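You operate a simulated robot arm through the tools that you are given. There is no shell and no other tool.

Carry out the task below with a simulated robot arm. There is one attempt and no reset: what you move stays moved.

Task
Measure the blank on the desk gauge and sort it into the tray.
Fine: use the bay that the display names; lift the probe before the table moves; leave the table slid out and the dial as it is; press neither button.

It is judged by the outcome, as a careful person would: the job done as asked, and still so three seconds after it is handed in. It fails if anything else is knocked over, pushed out of place, dropped, spilled or broken.

Robot
A 7-joint arm with a two-finger gripper, fixed in place. Base frame: the origin is at the foot of the arm, x ahead of it, y to its left, z up; the work surface is at about z = 0. Readings come in cm, rad, newtons and seconds.
With the tool pointing down near the work surface it reaches from about 22 to 56 cm from the base axis. Its first joint turns from -2.897 to 2.897 rad. Payload 1.2 kg.
Tool frame: the origin (TCP) lies between the finger pads and is the grasp point; the fingertips stand 2.2 cm ahead of it; z points along the fingers, y is the line along which they close. The gripper opens to 9.2 cm. The gripper's body begins 6.5 cm behind the TCP.
Orientation is told as [roll, pitch, yaw] about the base's x, y, z axes, in that order, counted from this pose: with the fingers straight down and closing along the base's y, the tool's x points along the base's -x, its y along +y and its z along -z.

Tools
- The arm moves only by the tool play_rows. Its argument "moves" is a list of rows, each a list of 6 numbers: the shift along the tool's x, y, z in cm, then the turn, a rotation vector about the tool's x, y, z in rad. In form: [[x, y, z, wx, wy, wz], ...]. A call has 1 to 20 rows; each row shifts and turns the commanded pose from where the row before left it, along the tool's axes as they then stand. "hand" is the gripper command, from -1 (fully open) to 1 (shut), values between in proportion, set as the call begins (left out, the last holds). A row lasts 0.2 s, in which the tool goes at most 5 cm and 0.15 rad; a call with a longer step from one row to the next is refused whole, and so is a gripper value outside its range. Where a pose cannot be reached the arm comes as near as it can. A force on the tool above 50 N (or 10 N above the force at the start of the call, whichever is more), or a blocked arm, ends the call early, and 0.2 s more pass. The fingers move at their own pace and stop on an object; they squeeze with about 26 N. The grip force told is the motor's: it shows also when the fingers shut on nothing. Time passes only in rows, and 0.2 s behind the last, so rows that do not move let the fingers close. It gives the time, the measured TCP pose, the force on the tool (base axes), the opening and the grip force at its end, in the units of the frame above (readings bear some noise), with the torque about the TCP (base axes, N m) and any sound that the robot's microphone picked up, and new pictures: "pictures" is both (left out), scene, wrist or none.
- Cameras (640 x 400 px; columns grow to the right, rows downward): "scene" is fixed at [39.54, -65.03, 60.13]; the picture's right is [0.91, 0.42, 0.00], its down [0.26, -0.57, -0.78] and it looks along [-0.33, 0.71, -0.63] (base axes); focal length 214 px, centre (320, 200). "wrist" rides on the gripper at [7.1, 1.9, -10.2] in the tool frame; the picture's right is [-0.26, 0.97, 0.00], its down [-0.75, -0.20, -0.62] and it looks along [-0.60, -0.16, 0.78] (tool axes); focal length 280 px, centre (320, 200). There is no depth. A picture from a camera that has moved, and an enlarged one, comes with that camera's place and axes in the base frame and with its lens. The place of the scene camera against the robot may be out by one fixed shift of up to 1.8 cm in any direction.
- zoom(camera, box): a new picture of the part [left, top, right, bottom] of that camera's present view, enlarged. The clock stands still meanwhile.
- close_job(): hands the job in; it is judged then, once.

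Places have to be worked out from the pictures, the camera data and where the tool is seen. Open the gripper and draw the arm clear of the work before you hand the job in, unless the task says otherwise.

The tools are called after "Request:" by a JSON object that holds its "name" and its "arguments". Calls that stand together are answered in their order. play_rows: Moves the arm, as the interface text tells. Its arguments: {"type":"object","properties":{"moves":{"type":"array"},"hand":{"type":"number"},"pictures":{"type":"string","enum":["both","scene","wrist","none"]}},"required":["moves"]} The other tools are called the same way: zoom (camera, box) takes an enlarged picture of a part of a camera's view; close_job () hands the job in.

At the start:

```text
time_s: 0.0
tool_pos: [17.89, -20.58, 42.86]
ee_rot: [-0.001, 0.0, 0.0]
ft_force: [0.5, 0.7, 0.3]
ft_torque: [0.04, -0.02, -0.02]
opening: 9.18
grasp_force: 0.0
```

scene: 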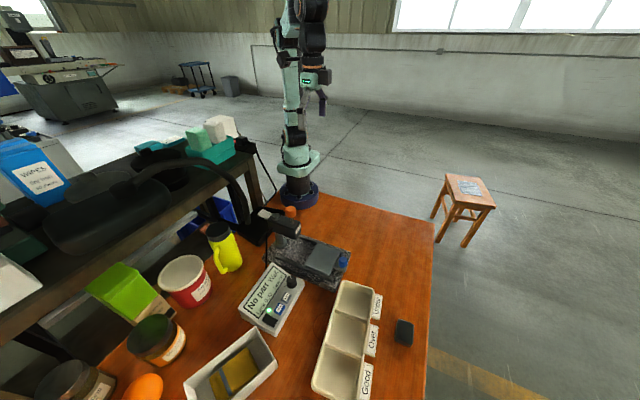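
wrist: 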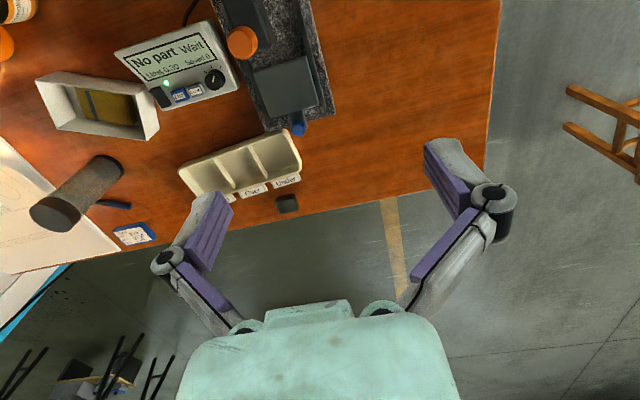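

I'll first look closely at the gauge, the display, the tray and the blank before moving anything.

Request:
{"name": "zoom", "arguments": {"camera": "scene", "box": [230, 200, 360, 330]}}

Request:
{"name": "zoom", "arguments": {"camera": "scene", "box": [290, 260, 430, 400]}}

Request:
{"name": "zoom", "arguments": {"camera": "wrist", "box": [100, 0, 360, 220]}}

Request:
{"name": "zoom", "arguments": {"camera": "scene", "box": [80, 200, 300, 400]}}

```text
3.08 times, centred on (295, 265) of scene
camera zoom: at [39.54, -65.03, 60.13], right [0.91, 0.42, 0.0], down [0.26, -0.57, -0.78], along [-0.33, 0.71, -0.63], focal length 660 px, centre (397, 0)
```

zoom: 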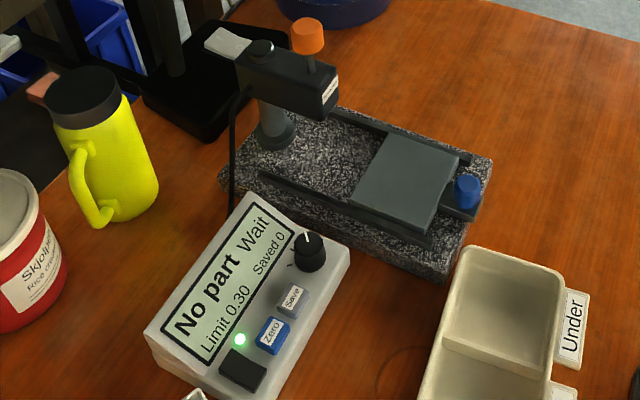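

```text
2.86 times, centred on (360, 330) of scene
camera zoom: at [39.54, -65.03, 60.13], right [0.91, 0.42, 0.0], down [0.26, -0.57, -0.78], along [-0.33, 0.71, -0.63], focal length 613 px, centre (206, -171)
```

zoom: 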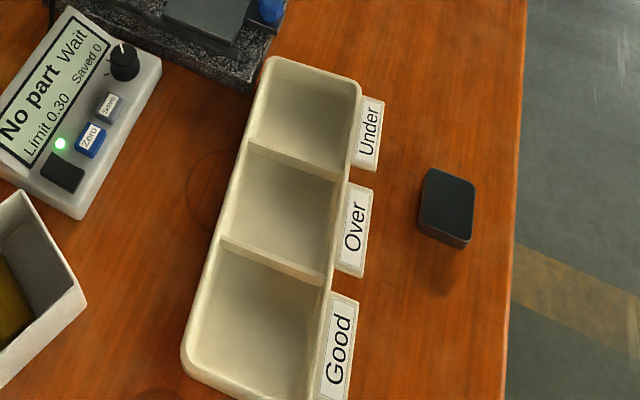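

```text
1.82 times, centred on (230, 110) of wrist
camera zoom: at [10.81, -18.65, 53.14], right [0.26, 0.97, 0.0], down [0.75, -0.2, 0.62], along [0.6, -0.16, -0.78], focal length 510 px, centre (484, 364)
```

zoom: 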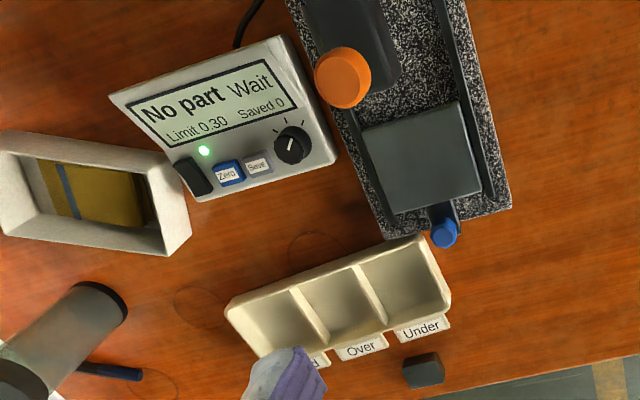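

```text
2.00 times, centred on (190, 300) of scene
camera zoom: at [39.54, -65.03, 60.13], right [0.91, 0.42, 0.0], down [0.26, -0.57, -0.78], along [-0.33, 0.71, -0.63], focal length 429 px, centre (580, 0)
```

zoom: 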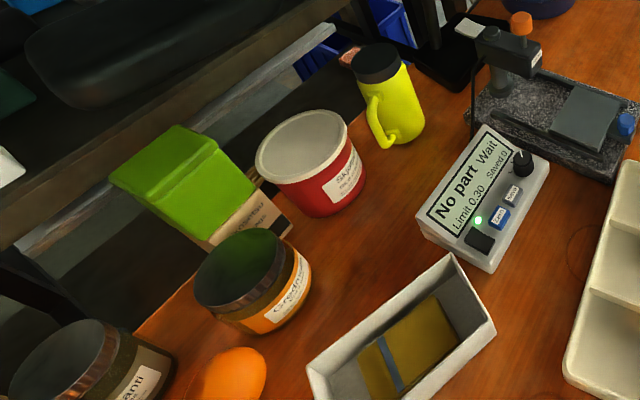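

The blank looks to be the black block near the desk edge, about (49, -37); the gauge table is near (23, -28), with the blue table knob near (29.6, -28, 7) and the orange probe knob near (13.8, -28, 21). I'll zoom further to understand the mechanism.

Request:
{"name": "zoom", "arguments": {"camera": "scene", "box": [262, 200, 326, 240]}}

Request:
{"name": "zoom", "arguments": {"camera": "scene", "box": [290, 230, 370, 280]}}

Request:
{"name": "zoom", "arguments": {"camera": "wrist", "box": [200, 0, 344, 90]}}

Request:
{"name": "zoom", "arguments": {"camera": "scene", "box": [372, 300, 436, 360]}}

```text
10.00 times, centred on (294, 220) of scene
camera zoom: at [39.54, -65.03, 60.13], right [0.91, 0.42, 0.0], down [0.26, -0.57, -0.78], along [-0.33, 0.71, -0.63], focal length 2145 px, centre (580, 0)
```

zoom: 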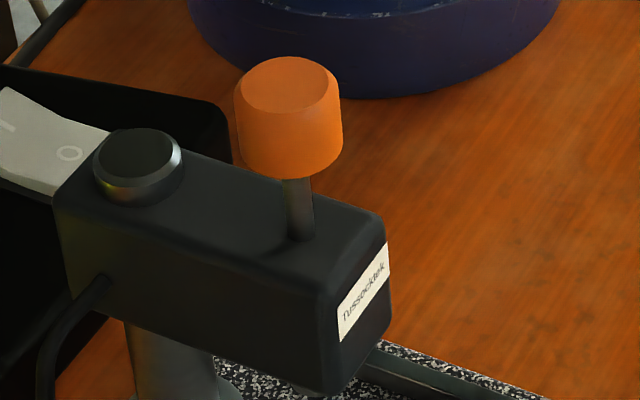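

```text
8.00 times, centred on (330, 255) of scene
camera zoom: at [39.54, -65.03, 60.13], right [0.91, 0.42, 0.0], down [0.26, -0.57, -0.78], along [-0.33, 0.71, -0.63], focal length 1716 px, centre (240, -240)
```

zoom: 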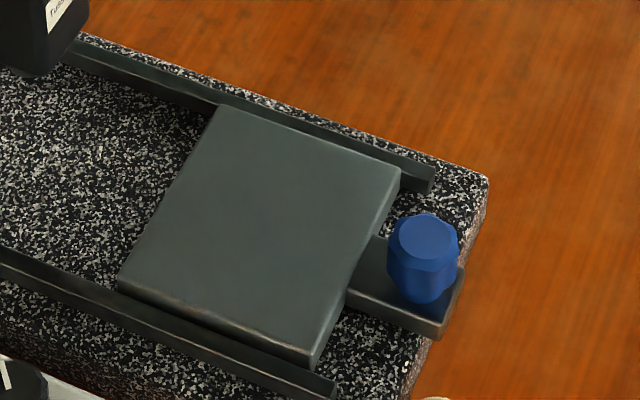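

```text
4.44 times, centred on (272, 45) of wrist
camera zoom: at [10.81, -18.65, 53.14], right [0.26, 0.97, 0.0], down [0.75, -0.2, 0.62], along [0.6, -0.16, -0.78], focal length 1246 px, centre (533, 889)
```

zoom: 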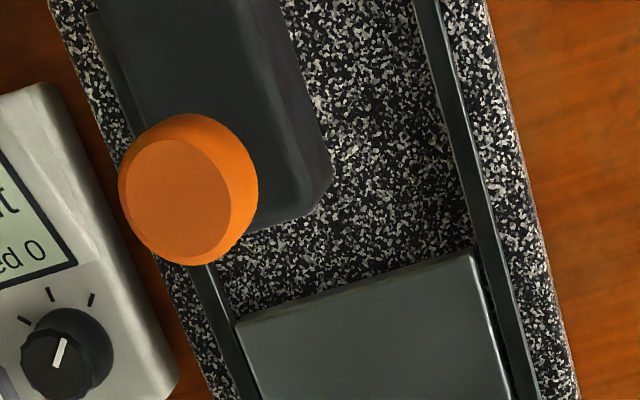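

```text
6.67 times, centred on (404, 330) of scene
camera zoom: at [39.54, -65.03, 60.13], right [0.91, 0.42, 0.0], down [0.26, -0.57, -0.78], along [-0.33, 0.71, -0.63], focal length 1430 px, centre (-240, -667)
```

zoom: 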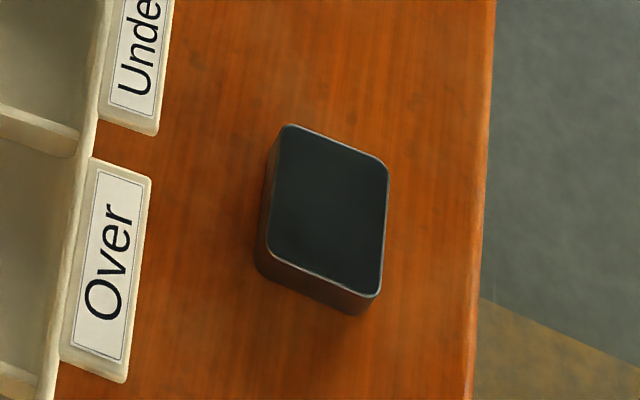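

The probe appears lifted already (a stem shows above the head, no spindle shows below), and the table is slid out. The blank lies axis-aligned at about 3.7 × 4.8 cm, centred near (49.3, -37), which is past the straight-down reach. I'll turn the tool by -90° about vertical so that the fingers close along x and can later tilt outward toward -y.

Request:
{"name": "play_rows", "arguments": {"moves": [[0, 0, 0, 0, 0, 0.15], [0, 0, 0, 0, 0, 0.15], [0, 0, 0, 0, 0, 0.15], [0, 0, 0, 0, 0, 0.15], [0, 0, 0, 0, 0, 0.15], [0, 0, 0, 0, 0, 0.15], [0, 0, 0, 0, 0, 0.15], [0, 0, 0, 0, 0, 0.15], [0, 0, 0, 0, 0, 0.15], [0, 0, 0, 0, 0, 0.15], [0, 0, 0, 0, 0, 0.0708], [0, 0, 0, 0, 0, 0]], "hand": -1}}

```text
time_s: 2.6
tool_pos: [17.89, -20.56, 42.85]
ee_rot: [-0.001, 0.0, -1.572]
ft_force: [0.0, -0.6, 0.3]
ft_torque: [-0.03, 0.03, 0.01]
opening: 9.21
grasp_force: 0.1
camera wrist: at [19.84, -13.46, 53.12], right [0.96, -0.26, 0.0], down [-0.2, -0.75, 0.63], along [-0.16, -0.6, -0.78], focal length 280 px, centre (320, 200)
```

scene: 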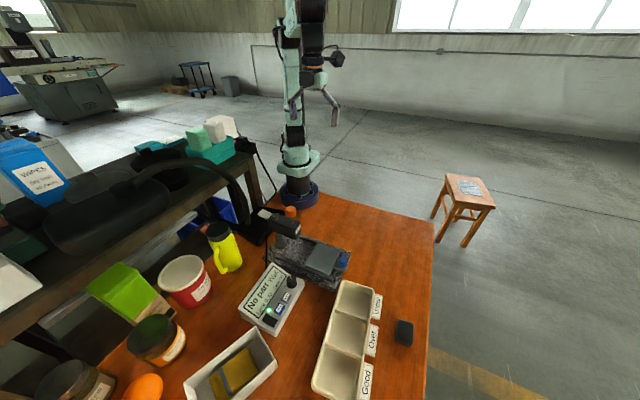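
wrist: 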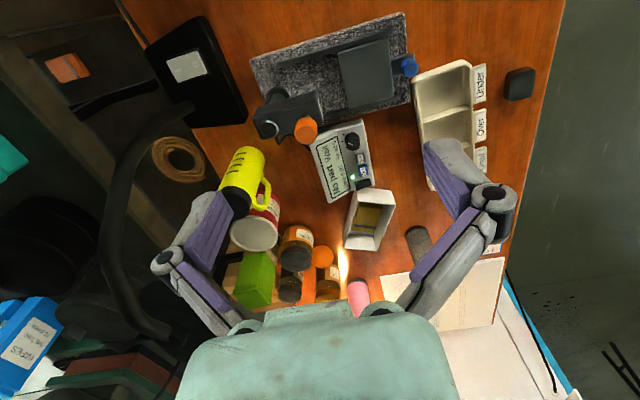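

The turn worked. I'll zoom in on the wrist view to refine the blank's place and angle and see under the gauge head.

Request:
{"name": "zoom", "arguments": {"camera": "wrist", "box": [400, 50, 560, 150]}}

Request:
{"name": "zoom", "arguments": {"camera": "wrist", "box": [240, 10, 430, 210]}}

```text
4.00 times, centred on (480, 100) of wrist
camera zoom: at [19.84, -13.46, 53.12], right [0.96, -0.26, 0.0], down [-0.2, -0.75, 0.63], along [-0.16, -0.6, -0.78], focal length 1122 px, centre (-320, 600)
```

zoom: 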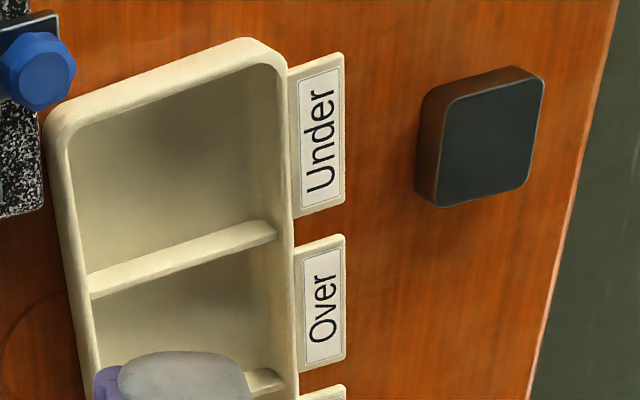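

```text
2.00 times, centred on (335, 110) of wrist
camera zoom: at [19.84, -13.46, 53.12], right [0.96, -0.26, 0.0], down [-0.2, -0.75, 0.63], along [-0.16, -0.6, -0.78], focal length 561 px, centre (290, 380)
```

zoom: 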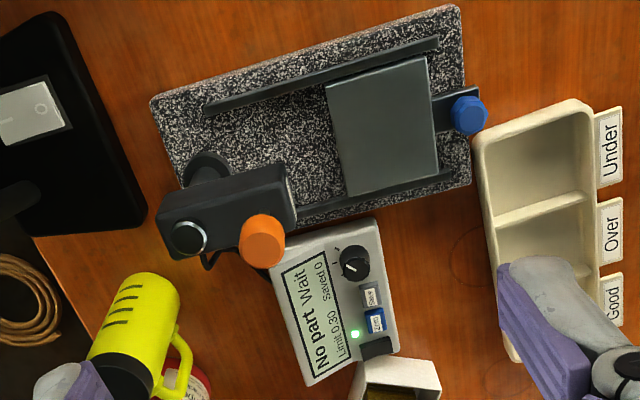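

The blank centre comes out at about (50.4, -37.5) from this view. I'll tilt the tool 0.75 rad toward -y, then move to a hover point about 12 cm back from it.

Request:
{"name": "play_rows", "arguments": {"moves": [[0, 0, 0, 0, -0.15, 0], [0, 0, 0, 0, -0.15, 0], [0, 0, 0, 0, -0.15, 0], [0, 0, 0, 0, -0.15, 0], [0, 0, 0, 0, -0.15, 0], [1.484, 2.955, 2.554, 0, 0, 0], [1.484, 2.955, 2.554, 0, 0, 0], [1.484, 2.955, 2.554, 0, 0, 0], [1.484, 2.955, 2.554, 0, 0, 0], [1.484, 2.955, 2.554, 0, 0, 0], [1.484, 2.955, 2.554, 0, 0, 0], [1.484, 2.955, 2.554, 0, 0, 0], [1.484, 2.955, 2.554, 0, 0, 0], [1.484, 2.955, 2.554, 0, 0, 0], [1.484, 2.955, 2.554, 0, 0, 0], [1.484, 2.955, 2.554, 0, 0, 0], [0, 0, 0, 0, 0, 0]], "hand": -1}}

```text
time_s: 3.8
tool_pos: [17.63, -23.14, 38.51]
ee_rot: [-0.046, -0.521, -1.573]
ft_force: [-0.4, 0.8, -0.7]
ft_torque: [0.01, 0.02, 0.02]
opening: 9.2
grasp_force: 0.0
stopped in row 5: the arm was blocked; the commanded pose is now the measured one
camera wrist: at [20.16, -11.99, 43.82], right [0.96, -0.25, 0.09], down [-0.18, -0.34, 0.93], along [-0.2, -0.91, -0.37], focal length 280 px, centre (320, 200)
```

scene: 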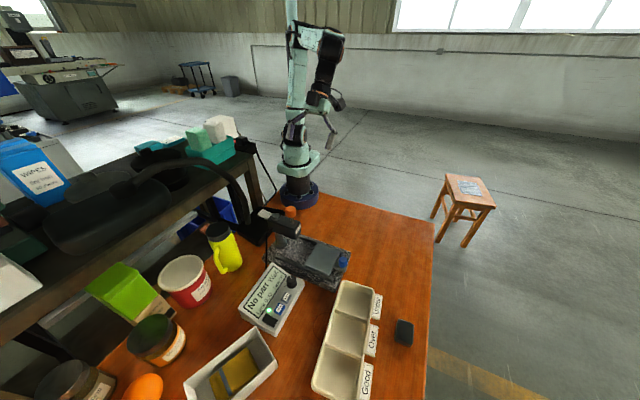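
wrist: 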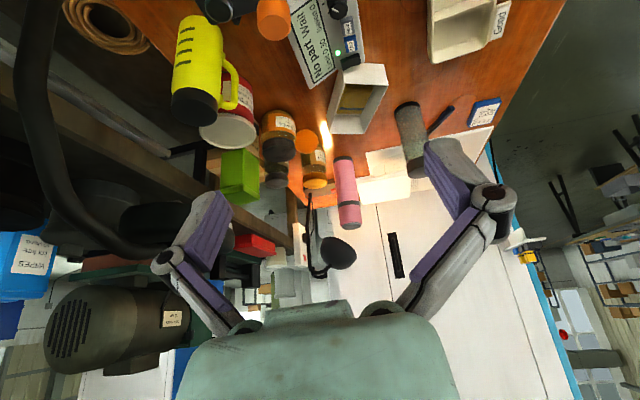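

The arm hit a joint limit tilting that far while close in (tilt stopped at 0.52 rad). I'll keep this tilt, take out the small roll, and move outward, then tilt more there.

Request:
{"name": "play_rows", "arguments": {"moves": [[0.745, 3.425, 2.525, 0, 0, 0], [0.745, 3.425, 2.525, 0, 0, 0], [0.745, 3.425, 2.525, -0.046, 0, 0], [0.745, 3.425, 2.525, 0, 0, 0], [0.745, 3.425, 2.525, 0, 0, 0], [0.745, 3.425, 2.525, 0, 0, 0], [0.745, 3.425, 2.525, 0, 0, 0], [0.745, 3.425, 2.525, 0, 0, 0], [0, 0, 0, 0, 0, 0]], "hand": -1}}

```text
time_s: 5.8
tool_pos: [44.68, -28.12, 17.81]
ee_rot: [-0.001, -0.527, -1.573]
ft_force: [-0.3, 0.4, -0.6]
ft_torque: [0.0, 0.03, 0.01]
opening: 9.2
grasp_force: 0.0
camera wrist: at [46.61, -16.94, 23.15], right [0.96, -0.23, 0.13], down [-0.21, -0.34, 0.92], along [-0.16, -0.91, -0.37], focal length 280 px, centre (320, 200)
```

scene: 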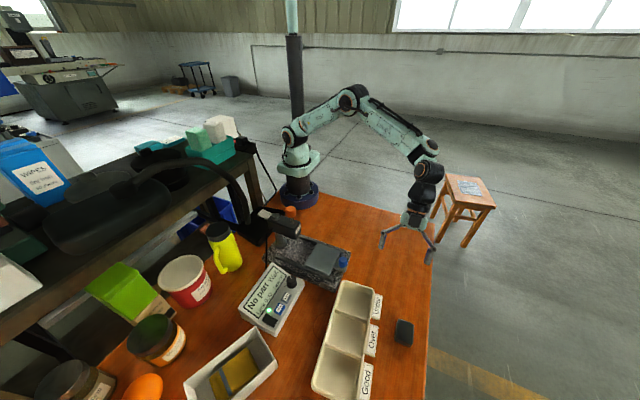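
wrist: 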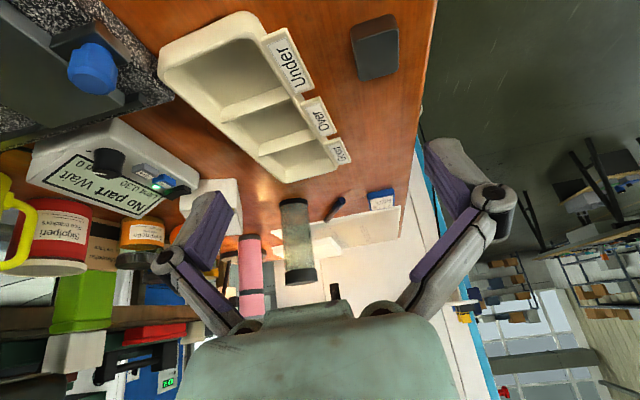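

The pose is reached cleanly. I'll zoom on the blank from this nearer view to refine its pose.

Request:
{"name": "zoom", "arguments": {"camera": "wrist", "box": [330, 0, 426, 90]}}

Request:
{"name": "zoom", "arguments": {"camera": "wrist", "box": [0, 0, 360, 220]}}

```text
4.44 times, centred on (378, 45) of wrist
camera zoom: at [46.61, -16.94, 23.15], right [0.96, -0.23, 0.13], down [-0.21, -0.34, 0.92], along [-0.16, -0.91, -0.37], focal length 1246 px, centre (62, 889)
```

zoom: 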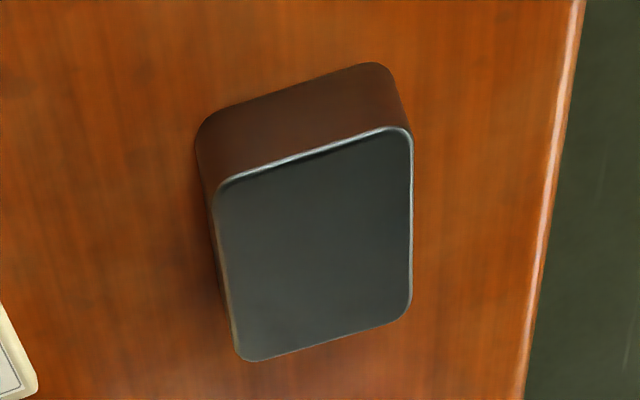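

```text
1.78 times, centred on (180, 110) of wrist
camera zoom: at [46.61, -16.94, 23.15], right [0.96, -0.23, 0.13], down [-0.21, -0.34, 0.92], along [-0.16, -0.91, -0.37], focal length 498 px, centre (569, 360)
```

zoom: 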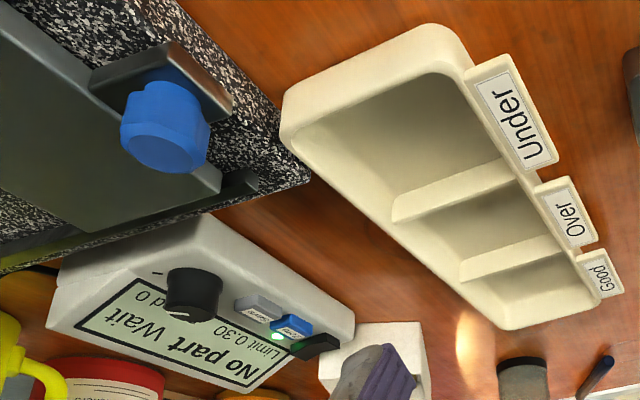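

The blank spans x 48.5–52.4, y -35.4 to -40.35, and is about 1.5 cm high. I'll part-close to about 6.4 cm to stay clear of the tray label, tilt to 0.75 rad, and move to 8 cm short of the grasp.

Request:
{"name": "play_rows", "arguments": {"moves": [[0, 0, 0, 0, -0.112, 0], [0, 0, 0, 0, -0.111, 0], [1.112, 1.443, 2.23, 0, 0, 0], [1.112, 1.443, 2.23, 0, 0, 0], [1.112, 1.443, 2.23, 0, 0, 0], [1.112, 1.443, 2.23, 0, 0, 0], [0, 0, 0, 0, 0, 0]], "hand": -0.39}}

```text
time_s: 7.4
tool_pos: [50.44, -31.22, 8.33]
ee_rot: [0.0, -0.75, -1.572]
ft_force: [-0.6, 0.5, 0.3]
ft_torque: [0.0, -0.01, -0.02]
opening: 6.36
grasp_force: 0.1
camera wrist: at [52.48, -19.08, 11.03], right [0.96, -0.19, 0.18], down [-0.2, -0.12, 0.97], along [-0.17, -0.97, -0.16], focal length 280 px, centre (320, 200)
```

scene: 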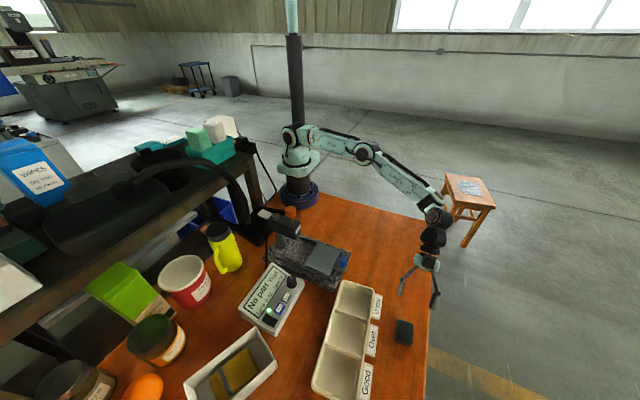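
wrist: 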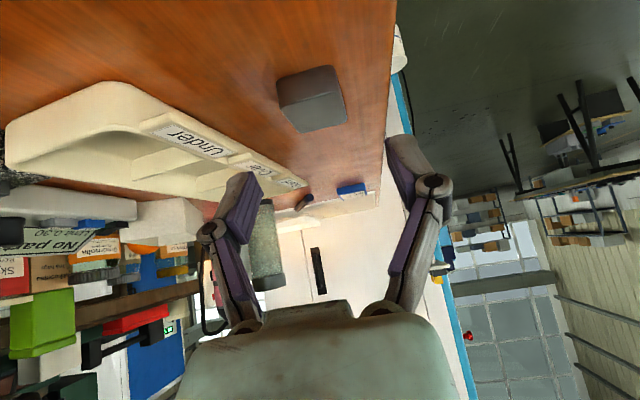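

The fingers line up with the blank in x. I'll advance along the tool axis to the grasp pose with slow last rows.

Request:
{"name": "play_rows", "arguments": {"moves": [[0.06, 0, 1.9, 0, 0, 0], [0.06, 0, 1.9, 0, 0, 0], [0.06, 0, 1.6, 0, 0, 0], [0.04, 0, 1.0, 0, 0, 0], [0.02, 0, 0.9, 0, 0, 0], [0.01, 0, 0.5, 0, 0, 0], [0, 0, 0, 0, 0, 0]], "hand": -0.39}}

```text
time_s: 9.0
tool_pos: [50.02, -36.04, 2.44]
ee_rot: [-0.001, -0.751, -1.573]
ft_force: [-0.5, -0.1, -0.6]
ft_torque: [0.02, -0.01, -0.02]
opening: 6.38
grasp_force: 0.1
out of reach, approached as far as the arm can: row 5
camera wrist: at [52.03, -23.88, 5.08], right [0.96, -0.19, 0.18], down [-0.21, -0.12, 0.97], along [-0.17, -0.97, -0.16], focal length 280 px, centre (320, 200)
```

scene: 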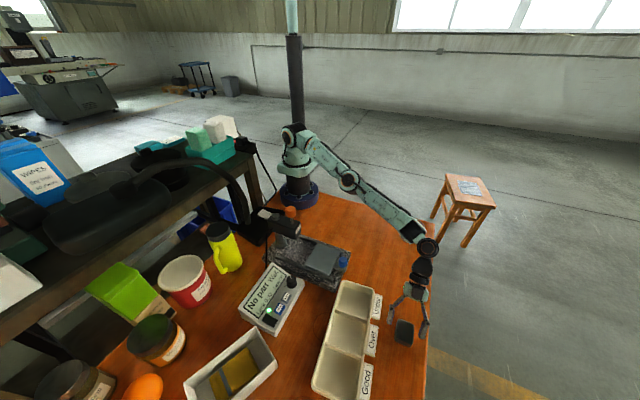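
wrist: 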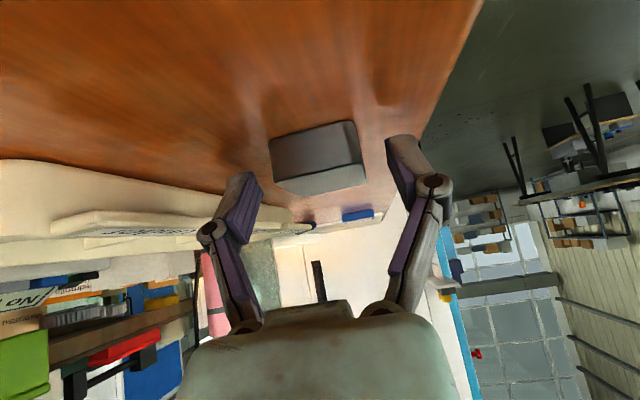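

The arm is right at its reach limit but the tips sit beside the blank, about 0.4 cm behind its centre in y. I'll close the gripper gently in place and check the grip.

Request:
{"name": "play_rows", "arguments": {"moves": [[0, 0, 0, 0, 0, 0], [0, 0, 0, 0, 0, 0], [0, 0, 0, 0, 0, 0], [0, 0, 0, 0, 0, 0], [0, 0, 0, 0, 0, 0]], "hand": 1}}

```text
time_s: 10.2
tool_pos: [50.09, -36.05, 2.41]
ee_rot: [0.001, -0.753, -1.576]
ft_force: [0.9, 1.5, 10.5]
ft_torque: [-0.09, 0.2, 0.04]
opening: 3.98
grasp_force: 26.0
camera wrist: at [52.08, -23.87, 5.15], right [0.96, -0.19, 0.18], down [-0.21, -0.12, 0.97], along [-0.16, -0.97, -0.16], focal length 280 px, centre (320, 200)
```

scene: 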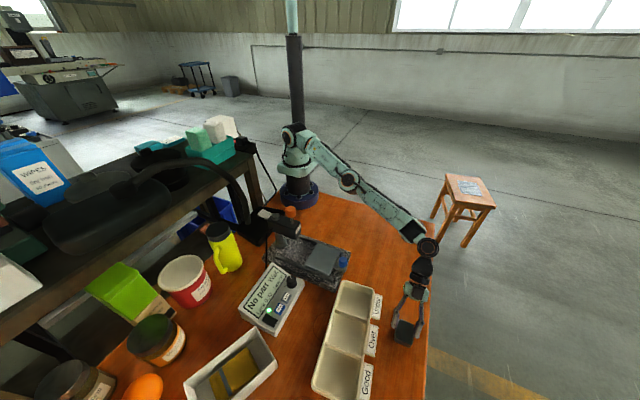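
wrist: 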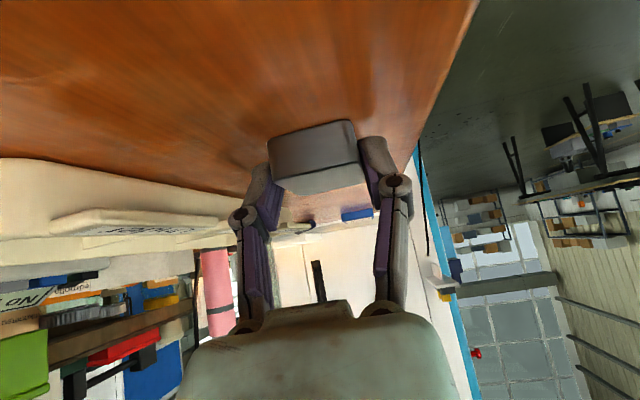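

The blank is held at 3.98 cm with full grip force. I'll lift straight up about 12 cm and see that it comes along.

Request:
{"name": "play_rows", "arguments": {"moves": [[-0.341, 0, -0.366, 0, 0, 0], [-0.682, 0, -0.732, 0, 0, 0], [-1.363, 0, -1.463, 0, 0, 0], [-1.704, 0, -1.829, 0, 0, 0], [-2.045, 0, -2.195, 0, 0, 0], [-2.045, 0, -2.195, 0, 0, 0], [0, 0, 0, 0, 0, 0]], "hand": 1}}

```text
time_s: 11.8
tool_pos: [50.4, -35.84, 14.13]
ee_rot: [-0.001, -0.748, -1.573]
ft_force: [0.3, 0.3, -2.7]
ft_torque: [0.08, 0.01, 0.0]
opening: 3.96
grasp_force: 26.0
camera wrist: at [52.33, -23.73, 16.89], right [0.96, -0.19, 0.18], down [-0.2, -0.13, 0.97], along [-0.17, -0.97, -0.16], focal length 280 px, centre (320, 200)
```

scene: 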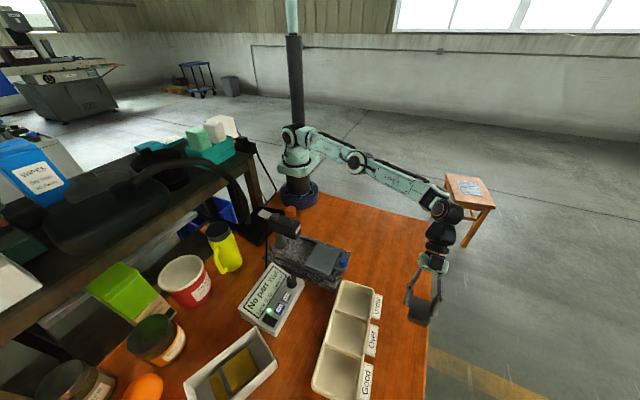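
wrist: 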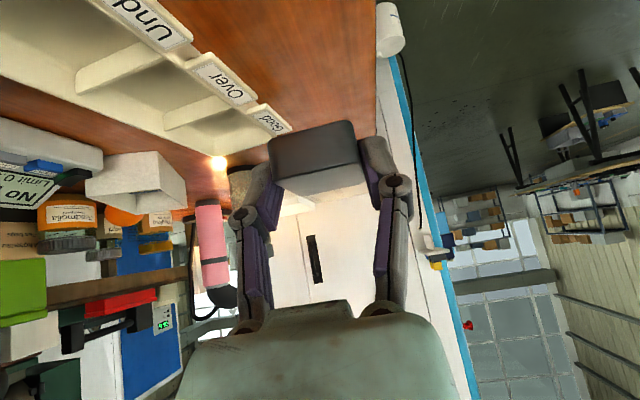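

The blank is lifted and steady. The table top spans about x 20–28, y -23.3 to -32.3 at z ≈ 4.5. I'll carry the blank, keeping the tilt, to a point near (24, -22, 16) and see whether that pose is reachable.

Request:
{"name": "play_rows", "arguments": {"moves": [[1.264, -3.771, -1.543, 0, 0, 0], [1.264, -3.771, -1.543, 0, 0, 0], [1.264, -3.771, -1.543, 0, 0, 0], [1.264, -3.771, -1.543, 0, 0, 0], [1.264, -3.771, -1.543, 0, 0, 0], [1.264, -3.771, -1.543, 0, 0, 0], [1.264, -3.771, -1.543, 0, 0, 0], [0, 0, 0, 0, 0, 0]], "hand": 1}}

```text
time_s: 13.6
tool_pos: [23.83, -22.11, 16.12]
ee_rot: [0.0, -0.751, -1.573]
ft_force: [0.1, 0.6, -2.5]
ft_torque: [0.05, 0.0, -0.01]
opening: 3.96
grasp_force: 25.6
camera wrist: at [25.86, -9.99, 18.95], right [0.96, -0.19, 0.18], down [-0.21, -0.12, 0.97], along [-0.17, -0.97, -0.16], focal length 280 px, centre (320, 200)
```

scene: 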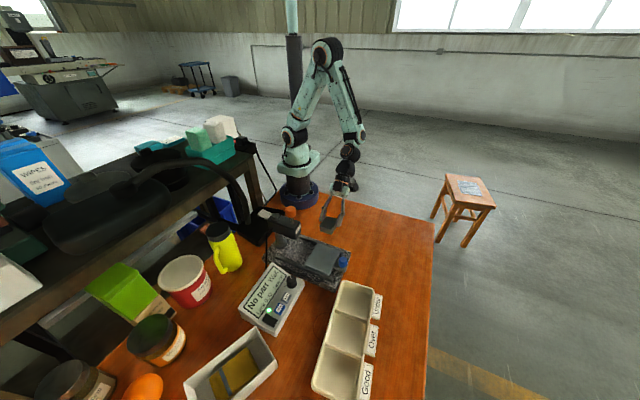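
wrist: 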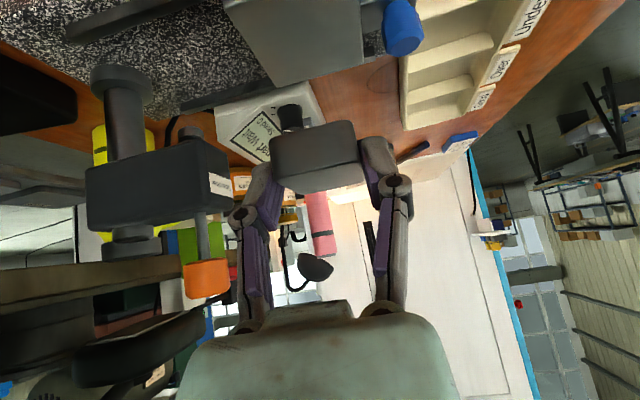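

Reachable with the tilt kept. This view shows the gauge head from the side, so I'll zoom in on it and on the table height.

Request:
{"name": "zoom", "arguments": {"camera": "wrist", "box": [60, 50, 260, 310]}}

Request:
{"name": "zoom", "arguments": {"camera": "wrist", "box": [60, 0, 440, 150]}}

```text
1.54 times, centred on (160, 180) of wrist
camera zoom: at [25.86, -9.99, 18.95], right [0.96, -0.19, 0.18], down [-0.21, -0.12, 0.97], along [-0.17, -0.97, -0.16], focal length 431 px, centre (566, 231)
```

zoom: 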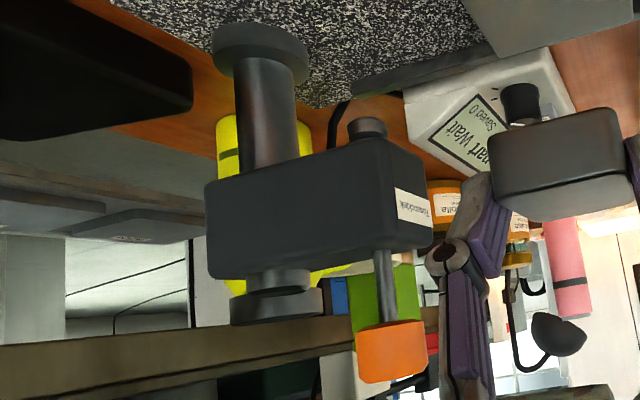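

```text
1.68 times, centred on (250, 75) of wrist
camera zoom: at [25.86, -9.99, 18.95], right [0.96, -0.19, 0.18], down [-0.21, -0.12, 0.97], along [-0.17, -0.97, -0.16], focal length 472 px, centre (438, 410)
```

zoom: 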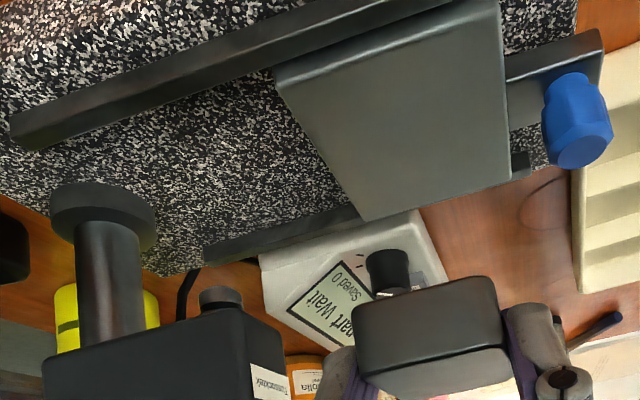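

The probe is up: its tip shows just below the head at z ≈ 8.5, and the orange knob at z ≈ 18–21 stands well above the head. The table top is about z 4.3–4.5, so I'll lower the blank to just above the table centre.

Request:
{"name": "play_rows", "arguments": {"moves": [[0.45, 0.057, 2.36, 0, 0, 0], [0.45, 0.057, 2.36, 0, 0, 0], [0.45, 0.057, 2.36, 0, 0, 0], [1.023, 0, 1.098, 0, 0, 0], [0, 0, 0, 0, 0, 0]], "hand": 1}}

```text
time_s: 14.8
tool_pos: [23.95, -26.02, 8.45]
ee_rot: [0.0, -0.748, -1.571]
ft_force: [-0.1, -1.2, -3.3]
ft_torque: [0.05, -0.01, -0.02]
opening: 3.96
grasp_force: 25.5
camera wrist: at [26.05, -13.88, 11.18], right [0.96, -0.19, 0.18], down [-0.2, -0.13, 0.97], along [-0.17, -0.97, -0.16], focal length 280 px, centre (320, 200)
```

scene: 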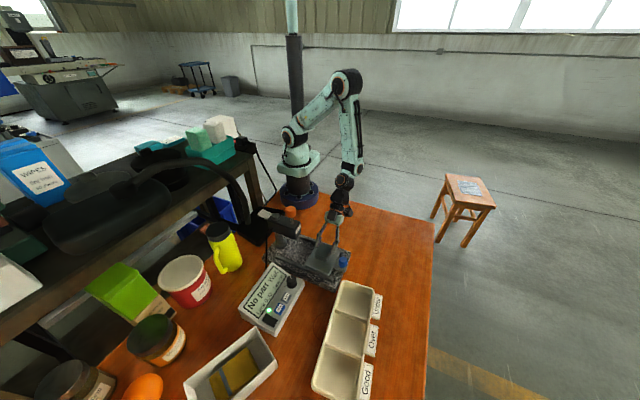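
wrist: 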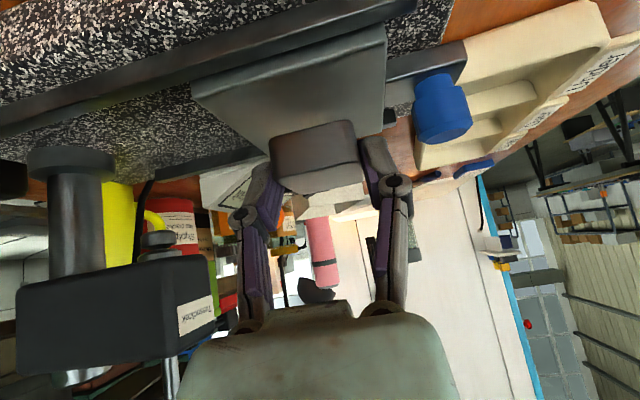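

The blank hangs over the table centre. I'll lower in small steps, watching the force for touch-down.

Request:
{"name": "play_rows", "arguments": {"moves": [[0.273, 0, 0.293, 0, 0, 0], [0.273, 0, 0.293, 0, 0, 0], [0.273, 0, 0.293, 0, 0, 0], [0, 0, 0, 0, 0, 0]], "hand": 1, "pictures": "wrist"}}

```text
time_s: 15.8
tool_pos: [23.99, -25.94, 7.36]
ee_rot: [-0.001, -0.75, -1.572]
ft_force: [0.3, -0.1, -3.3]
ft_torque: [0.06, 0.01, -0.01]
opening: 3.98
grasp_force: 25.9
camera wrist: at [26.07, -13.83, 10.02], right [0.96, -0.19, 0.18], down [-0.21, -0.12, 0.97], along [-0.17, -0.97, -0.16], focal length 280 px, centre (320, 200)
```

wrist: 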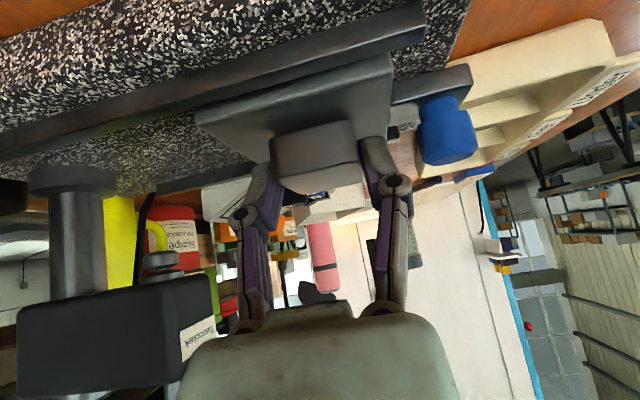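

Request:
{"name": "zoom", "arguments": {"camera": "wrist", "box": [180, 50, 480, 220]}}

Request:
{"name": "play_rows", "arguments": {"moves": [[0.136, 0, 0.146, 0, 0, 0], [0.136, 0, 0.146, 0, 0, 0], [0, 0, 0, 0, 0, 0]], "hand": 1, "pictures": "wrist"}}

```text
2.13 times, centred on (330, 135) of wrist
camera zoom: at [26.07, -13.83, 10.02], right [0.96, -0.19, 0.18], down [-0.21, -0.12, 0.97], along [-0.17, -0.97, -0.16], focal length 598 px, centre (299, 339)
```

zoom: 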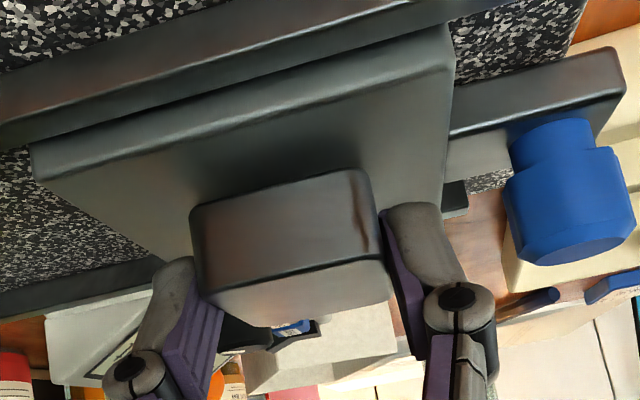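

```text
time_s: 16.6
tool_pos: [23.95, -25.93, 7.0]
ee_rot: [0.001, -0.75, -1.573]
ft_force: [-0.9, 3.9, 9.1]
ft_torque: [-0.22, 0.25, -0.05]
opening: 3.99
grasp_force: 26.2
camera wrist: at [26.0, -13.82, 9.65], right [0.96, -0.19, 0.18], down [-0.2, -0.12, 0.97], along [-0.17, -0.97, -0.16], focal length 280 px, centre (320, 200)
```

wrist: 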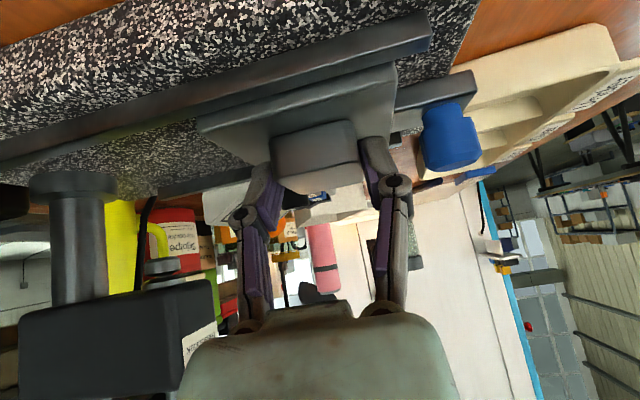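

Touch-down at TCP z = 7.0 (12 N change), so the blank sits on the table. I'll open just enough to release.

Request:
{"name": "play_rows", "arguments": {"moves": [[-0.03, 0, -0.04, 0, 0, 0], [0, 0, 0, 0, 0, 0], [0, 0, 0, 0, 0, 0]], "hand": -0.17, "pictures": "wrist"}}

Request:
{"name": "play_rows", "arguments": {"moves": [[0, 0, -0.5, 0, 0, 0], [0, 0, -1.5, 0, 0, 0], [0, 0, -3, 0, 0, 0], [0, 0, -4, 0, 0, 0], [0, 0, 0, 0, 0, 0]], "hand": -0.17}}

```text
time_s: 17.4
tool_pos: [24.08, -25.88, 6.99]
ee_rot: [0.001, -0.751, -1.572]
ft_force: [0.4, -0.6, -0.2]
ft_torque: [0.0, 0.0, 0.03]
opening: 5.39
grasp_force: 0.1
camera wrist: at [26.01, -13.86, 9.69], right [0.96, -0.19, 0.18], down [-0.21, -0.12, 0.97], along [-0.17, -0.97, -0.16], focal length 280 px, centre (320, 200)
```

wrist: 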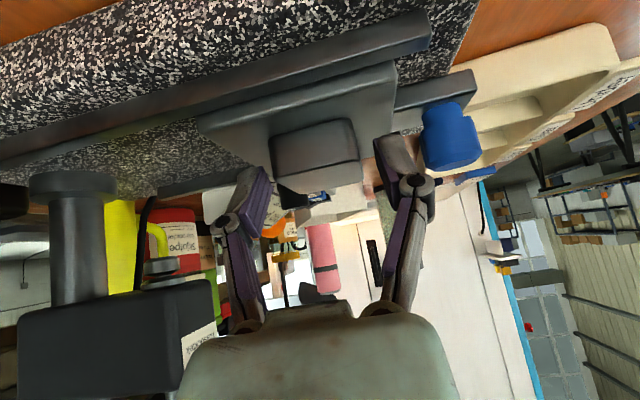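

```text
time_s: 18.6
tool_pos: [24.07, -19.77, 13.86]
ee_rot: [0.001, -0.752, -1.572]
ft_force: [0.2, -0.9, 0.3]
ft_torque: [0.01, 0.04, 0.02]
opening: 5.41
grasp_force: 0.1
camera wrist: at [26.02, -7.63, 16.51], right [0.96, -0.19, 0.18], down [-0.2, -0.12, 0.97], along [-0.17, -0.97, -0.16], focal length 280 px, centre (320, 200)
```

scene: 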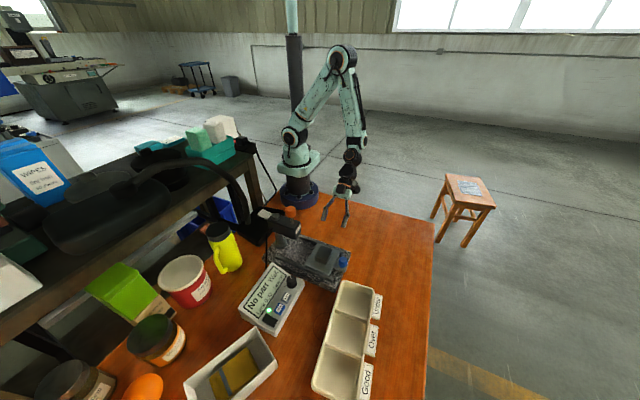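
wrist: 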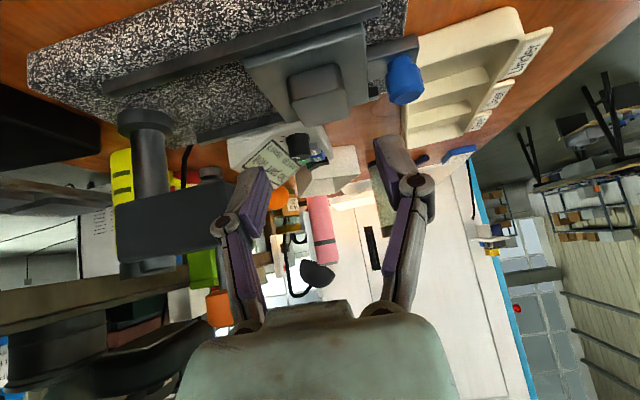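

Request:
{"name": "zoom", "arguments": {"camera": "scene", "box": [240, 200, 370, 290]}}

Request:
{"name": "zoom", "arguments": {"camera": "wrist", "box": [220, 20, 440, 160]}}

```text
4.44 times, centred on (305, 245) of scene
camera zoom: at [39.54, -65.03, 60.13], right [0.91, 0.42, 0.0], down [0.26, -0.57, -0.78], along [-0.33, 0.71, -0.63], focal length 953 px, centre (387, 0)
```

zoom: 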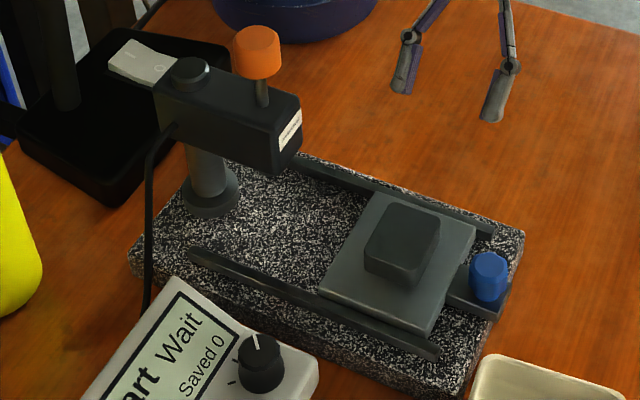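

```text
2.86 times, centred on (330, 90) of wrist
camera zoom: at [26.02, -7.63, 16.51], right [0.96, -0.19, 0.18], down [-0.2, -0.12, 0.97], along [-0.17, -0.97, -0.16], focal length 801 px, centre (291, 514)
```

zoom: 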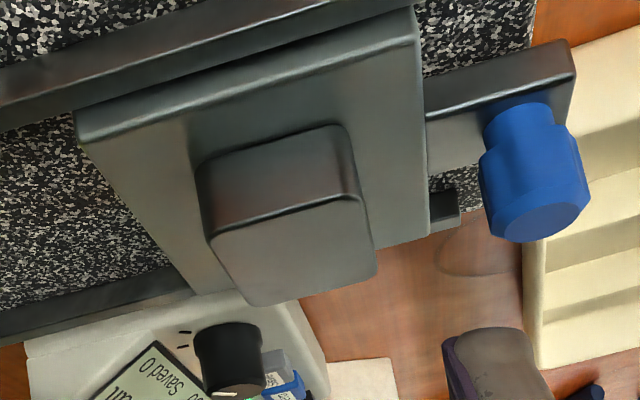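

The blank is well placed on the table. The head's front is near x 17, so I'll work the blue knob with the fingers closing along y. I'll raise, untilt, and turn back to yaw 0.

Request:
{"name": "play_rows", "arguments": {"moves": [[-2.73, 0, -2.93, 0, 0, 0], [-2.73, 0, -2.93, 0, 0, 0], [-2.73, 0, -2.93, 0, 0, 0], [0, 0, 0, 0, 0.15, 0], [0, 0, 0, 0, 0.15, 0], [0, 0, 0, 0, 0.15, 0], [0, 0, 0, 0, 0.15, 0], [0, 0, 0, 0, 0.151, 0], [0, 0, 0, 0, 0, -0.15], [0, 0, 0, 0, 0, -0.15], [0, 0, 0, 0, 0, -0.15], [0, 0, 0, 0, 0, -0.15], [0, 0, 0, 0, 0, -0.15], [0, 0, 0, 0, 0, -0.15], [0, 0, 0, 0, 0, -0.15], [0, 0, 0, 0, 0, -0.15], [0, 0, 0, 0, 0, -0.15], [0, 0, 0, 0, 0, -0.15], [0, 0, 0, 0, 0, -0.072], [0, 0, 0, 0, 0, 0]], "hand": -0.17}}

```text
refused: row 8 steps farther than a row can; nothing moved
```

The call was refused for a slightly oversized turn in row 8; nothing moved. I'll resend with 0.15 there.

Request:
{"name": "play_rows", "arguments": {"moves": [[-2.73, 0, -2.93, 0, 0, 0], [-2.73, 0, -2.93, 0, 0, 0], [-2.73, 0, -2.93, 0, 0, 0], [0, 0, 0, 0, 0.15, 0], [0, 0, 0, 0, 0.15, 0], [0, 0, 0, 0, 0.15, 0], [0, 0, 0, 0, 0.15, 0], [0, 0, 0, 0, 0.15, 0], [0, 0, 0, 0, 0, -0.15], [0, 0, 0, 0, 0, -0.15], [0, 0, 0, 0, 0, -0.15], [0, 0, 0, 0, 0, -0.15], [0, 0, 0, 0, 0, -0.15], [0, 0, 0, 0, 0, -0.15], [0, 0, 0, 0, 0, -0.15], [0, 0, 0, 0, 0, -0.15], [0, 0, 0, 0, 0, -0.15], [0, 0, 0, 0, 0, -0.15], [0, 0, 0, 0, 0, -0.072], [0, 0, 0, 0, 0, 0]], "hand": -0.17}}

```text
time_s: 22.8
tool_pos: [24.09, -19.71, 25.64]
ee_rot: [0.001, 0.001, 0.001]
ft_force: [-0.5, -0.1, -0.1]
ft_torque: [0.02, -0.01, -0.01]
opening: 5.38
grasp_force: 0.0
camera wrist: at [16.94, -17.89, 35.91], right [0.26, 0.96, 0.0], down [0.75, -0.2, 0.63], along [0.6, -0.16, -0.78], focal length 280 px, centre (320, 200)
```

scene: 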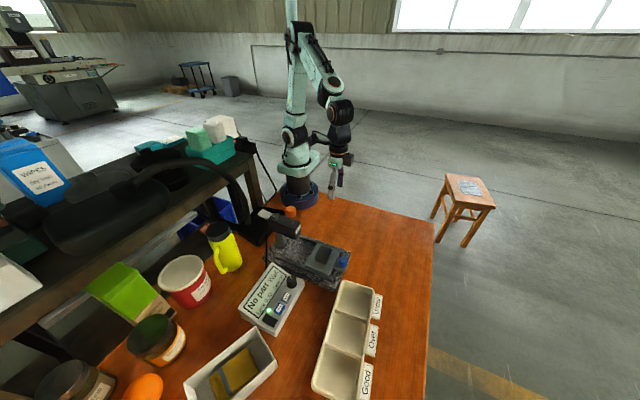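
wrist: 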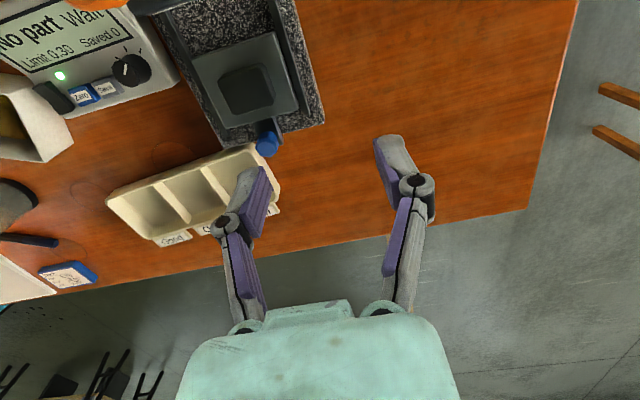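

The blue knob comes out at (30.0, -27.8) again. I'll tilt 0.4 rad so the hand leans toward +x, away from the gauge head, and hover over the knob with the fingers at 4 cm.

Request:
{"name": "play_rows", "arguments": {"moves": [[0, 0, 0, 0, 0.15, 0], [0, 0, 0, 0, 0.15, 0], [0, 0, 0, 0, 0.1, 0], [-2.745, -2.025, 2.26, 0, 0, 0], [-2.745, -2.025, 2.26, 0, 0, 0], [-2.745, -2.025, 2.26, 0, 0, 0], [-2.745, -2.025, 2.26, 0, 0, 0], [0, 0, 0, 0, 0, 0]], "hand": 0.13}}

```text
time_s: 24.6
tool_pos: [30.77, -28.04, 13.21]
ee_rot: [0.0, 0.399, -0.001]
ft_force: [-0.4, -0.6, -0.9]
ft_torque: [0.01, 0.0, 0.02]
opening: 4.02
grasp_force: 0.1
camera wrist: at [28.12, -26.16, 25.38], right [0.24, 0.96, -0.1], down [0.94, -0.21, 0.28], along [0.25, -0.16, -0.95], focal length 280 px, centre (320, 200)
```

scene: 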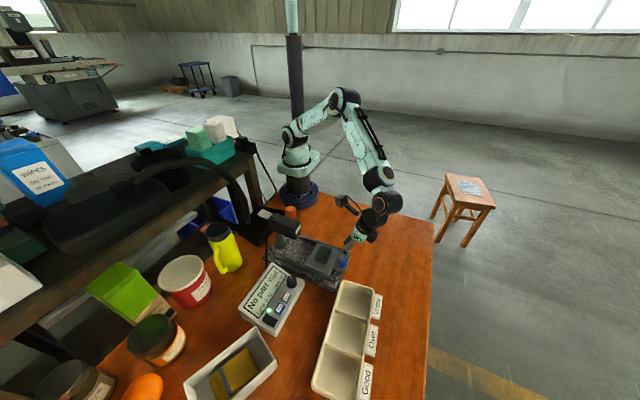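
wrist: 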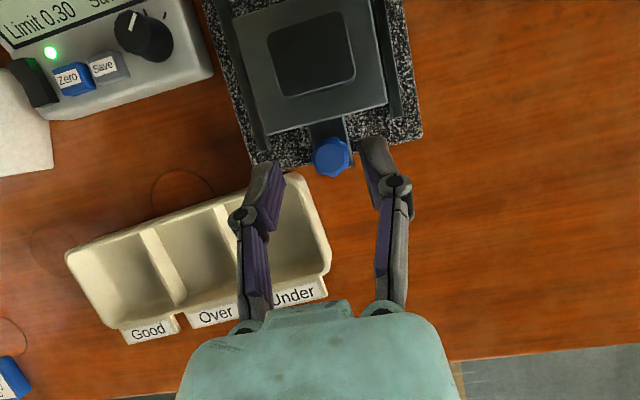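

The knob sits between the fingers at (30.2, -27.85). I'll go straight down to TCP z ≈ 7.4, so the tips stay about 5 cm up, above tray rim and table.

Request:
{"name": "play_rows", "arguments": {"moves": [[-0.75, 0.04, 1.78, 0, 0, 0], [-0.75, 0.04, 1.78, 0, 0, 0], [-0.4, 0.02, 0.95, 0, 0, 0], [-0.35, 0.02, 0.83, 0, 0, 0], [0, 0, 0, 0, 0, 0]], "hand": 0.13}}

```text
time_s: 25.8
tool_pos: [30.63, -27.89, 7.23]
ee_rot: [0.0, 0.4, -0.002]
ft_force: [-0.3, -0.3, -0.1]
ft_torque: [-0.01, 0.0, -0.01]
opening: 4.01
grasp_force: 0.0
camera wrist: at [28.12, -25.89, 19.5], right [0.24, 0.96, -0.1], down [0.94, -0.21, 0.28], along [0.25, -0.16, -0.95], focal length 280 px, centre (320, 200)
```

scene: 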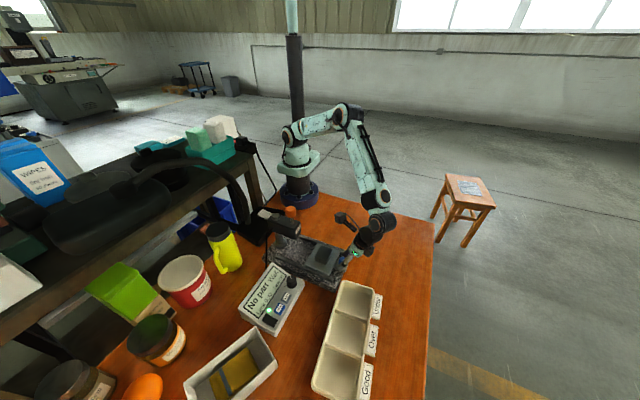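
wrist: 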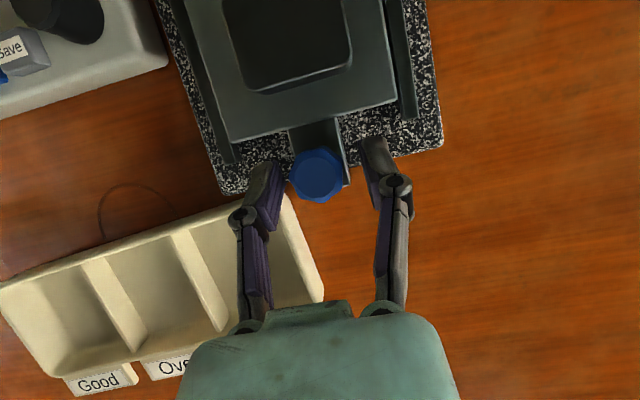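

The knob is between the pads near the tips. I'll close on it.

Request:
{"name": "play_rows", "arguments": {"moves": [[0, 0, 0, 0, 0, 0], [0, 0, 0, 0, 0, 0], [0, 0, 0, 0, 0, 0]], "hand": 1}}

```text
time_s: 26.6
tool_pos: [30.58, -27.95, 7.33]
ee_rot: [-0.005, 0.398, -0.005]
ft_force: [0.3, -17.5, 4.1]
ft_torque: [-0.39, -0.44, 0.05]
opening: 2.44
grasp_force: 28.1
camera wrist: at [28.09, -25.98, 19.56], right [0.25, 0.96, -0.11], down [0.94, -0.21, 0.29], along [0.25, -0.17, -0.95], focal length 280 px, centre (320, 200)
```

scene: 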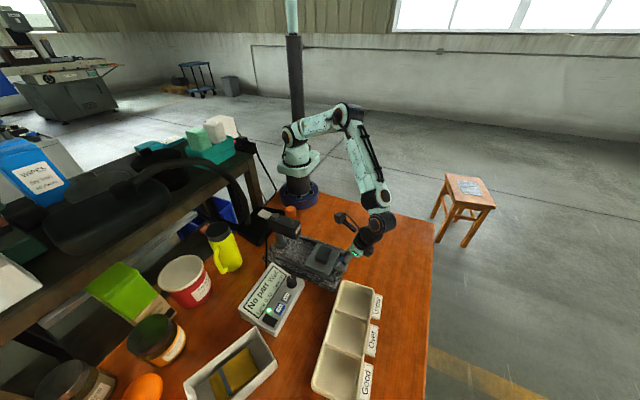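
wrist: 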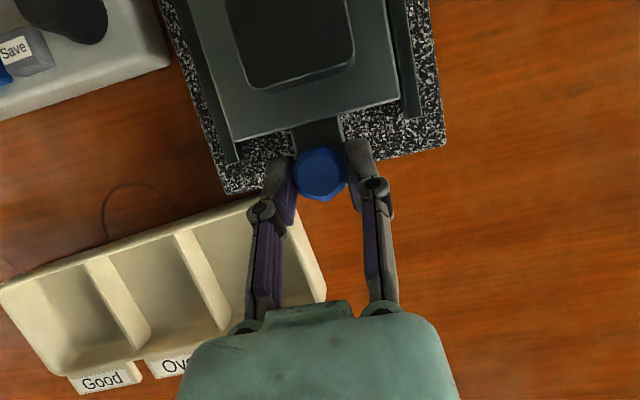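

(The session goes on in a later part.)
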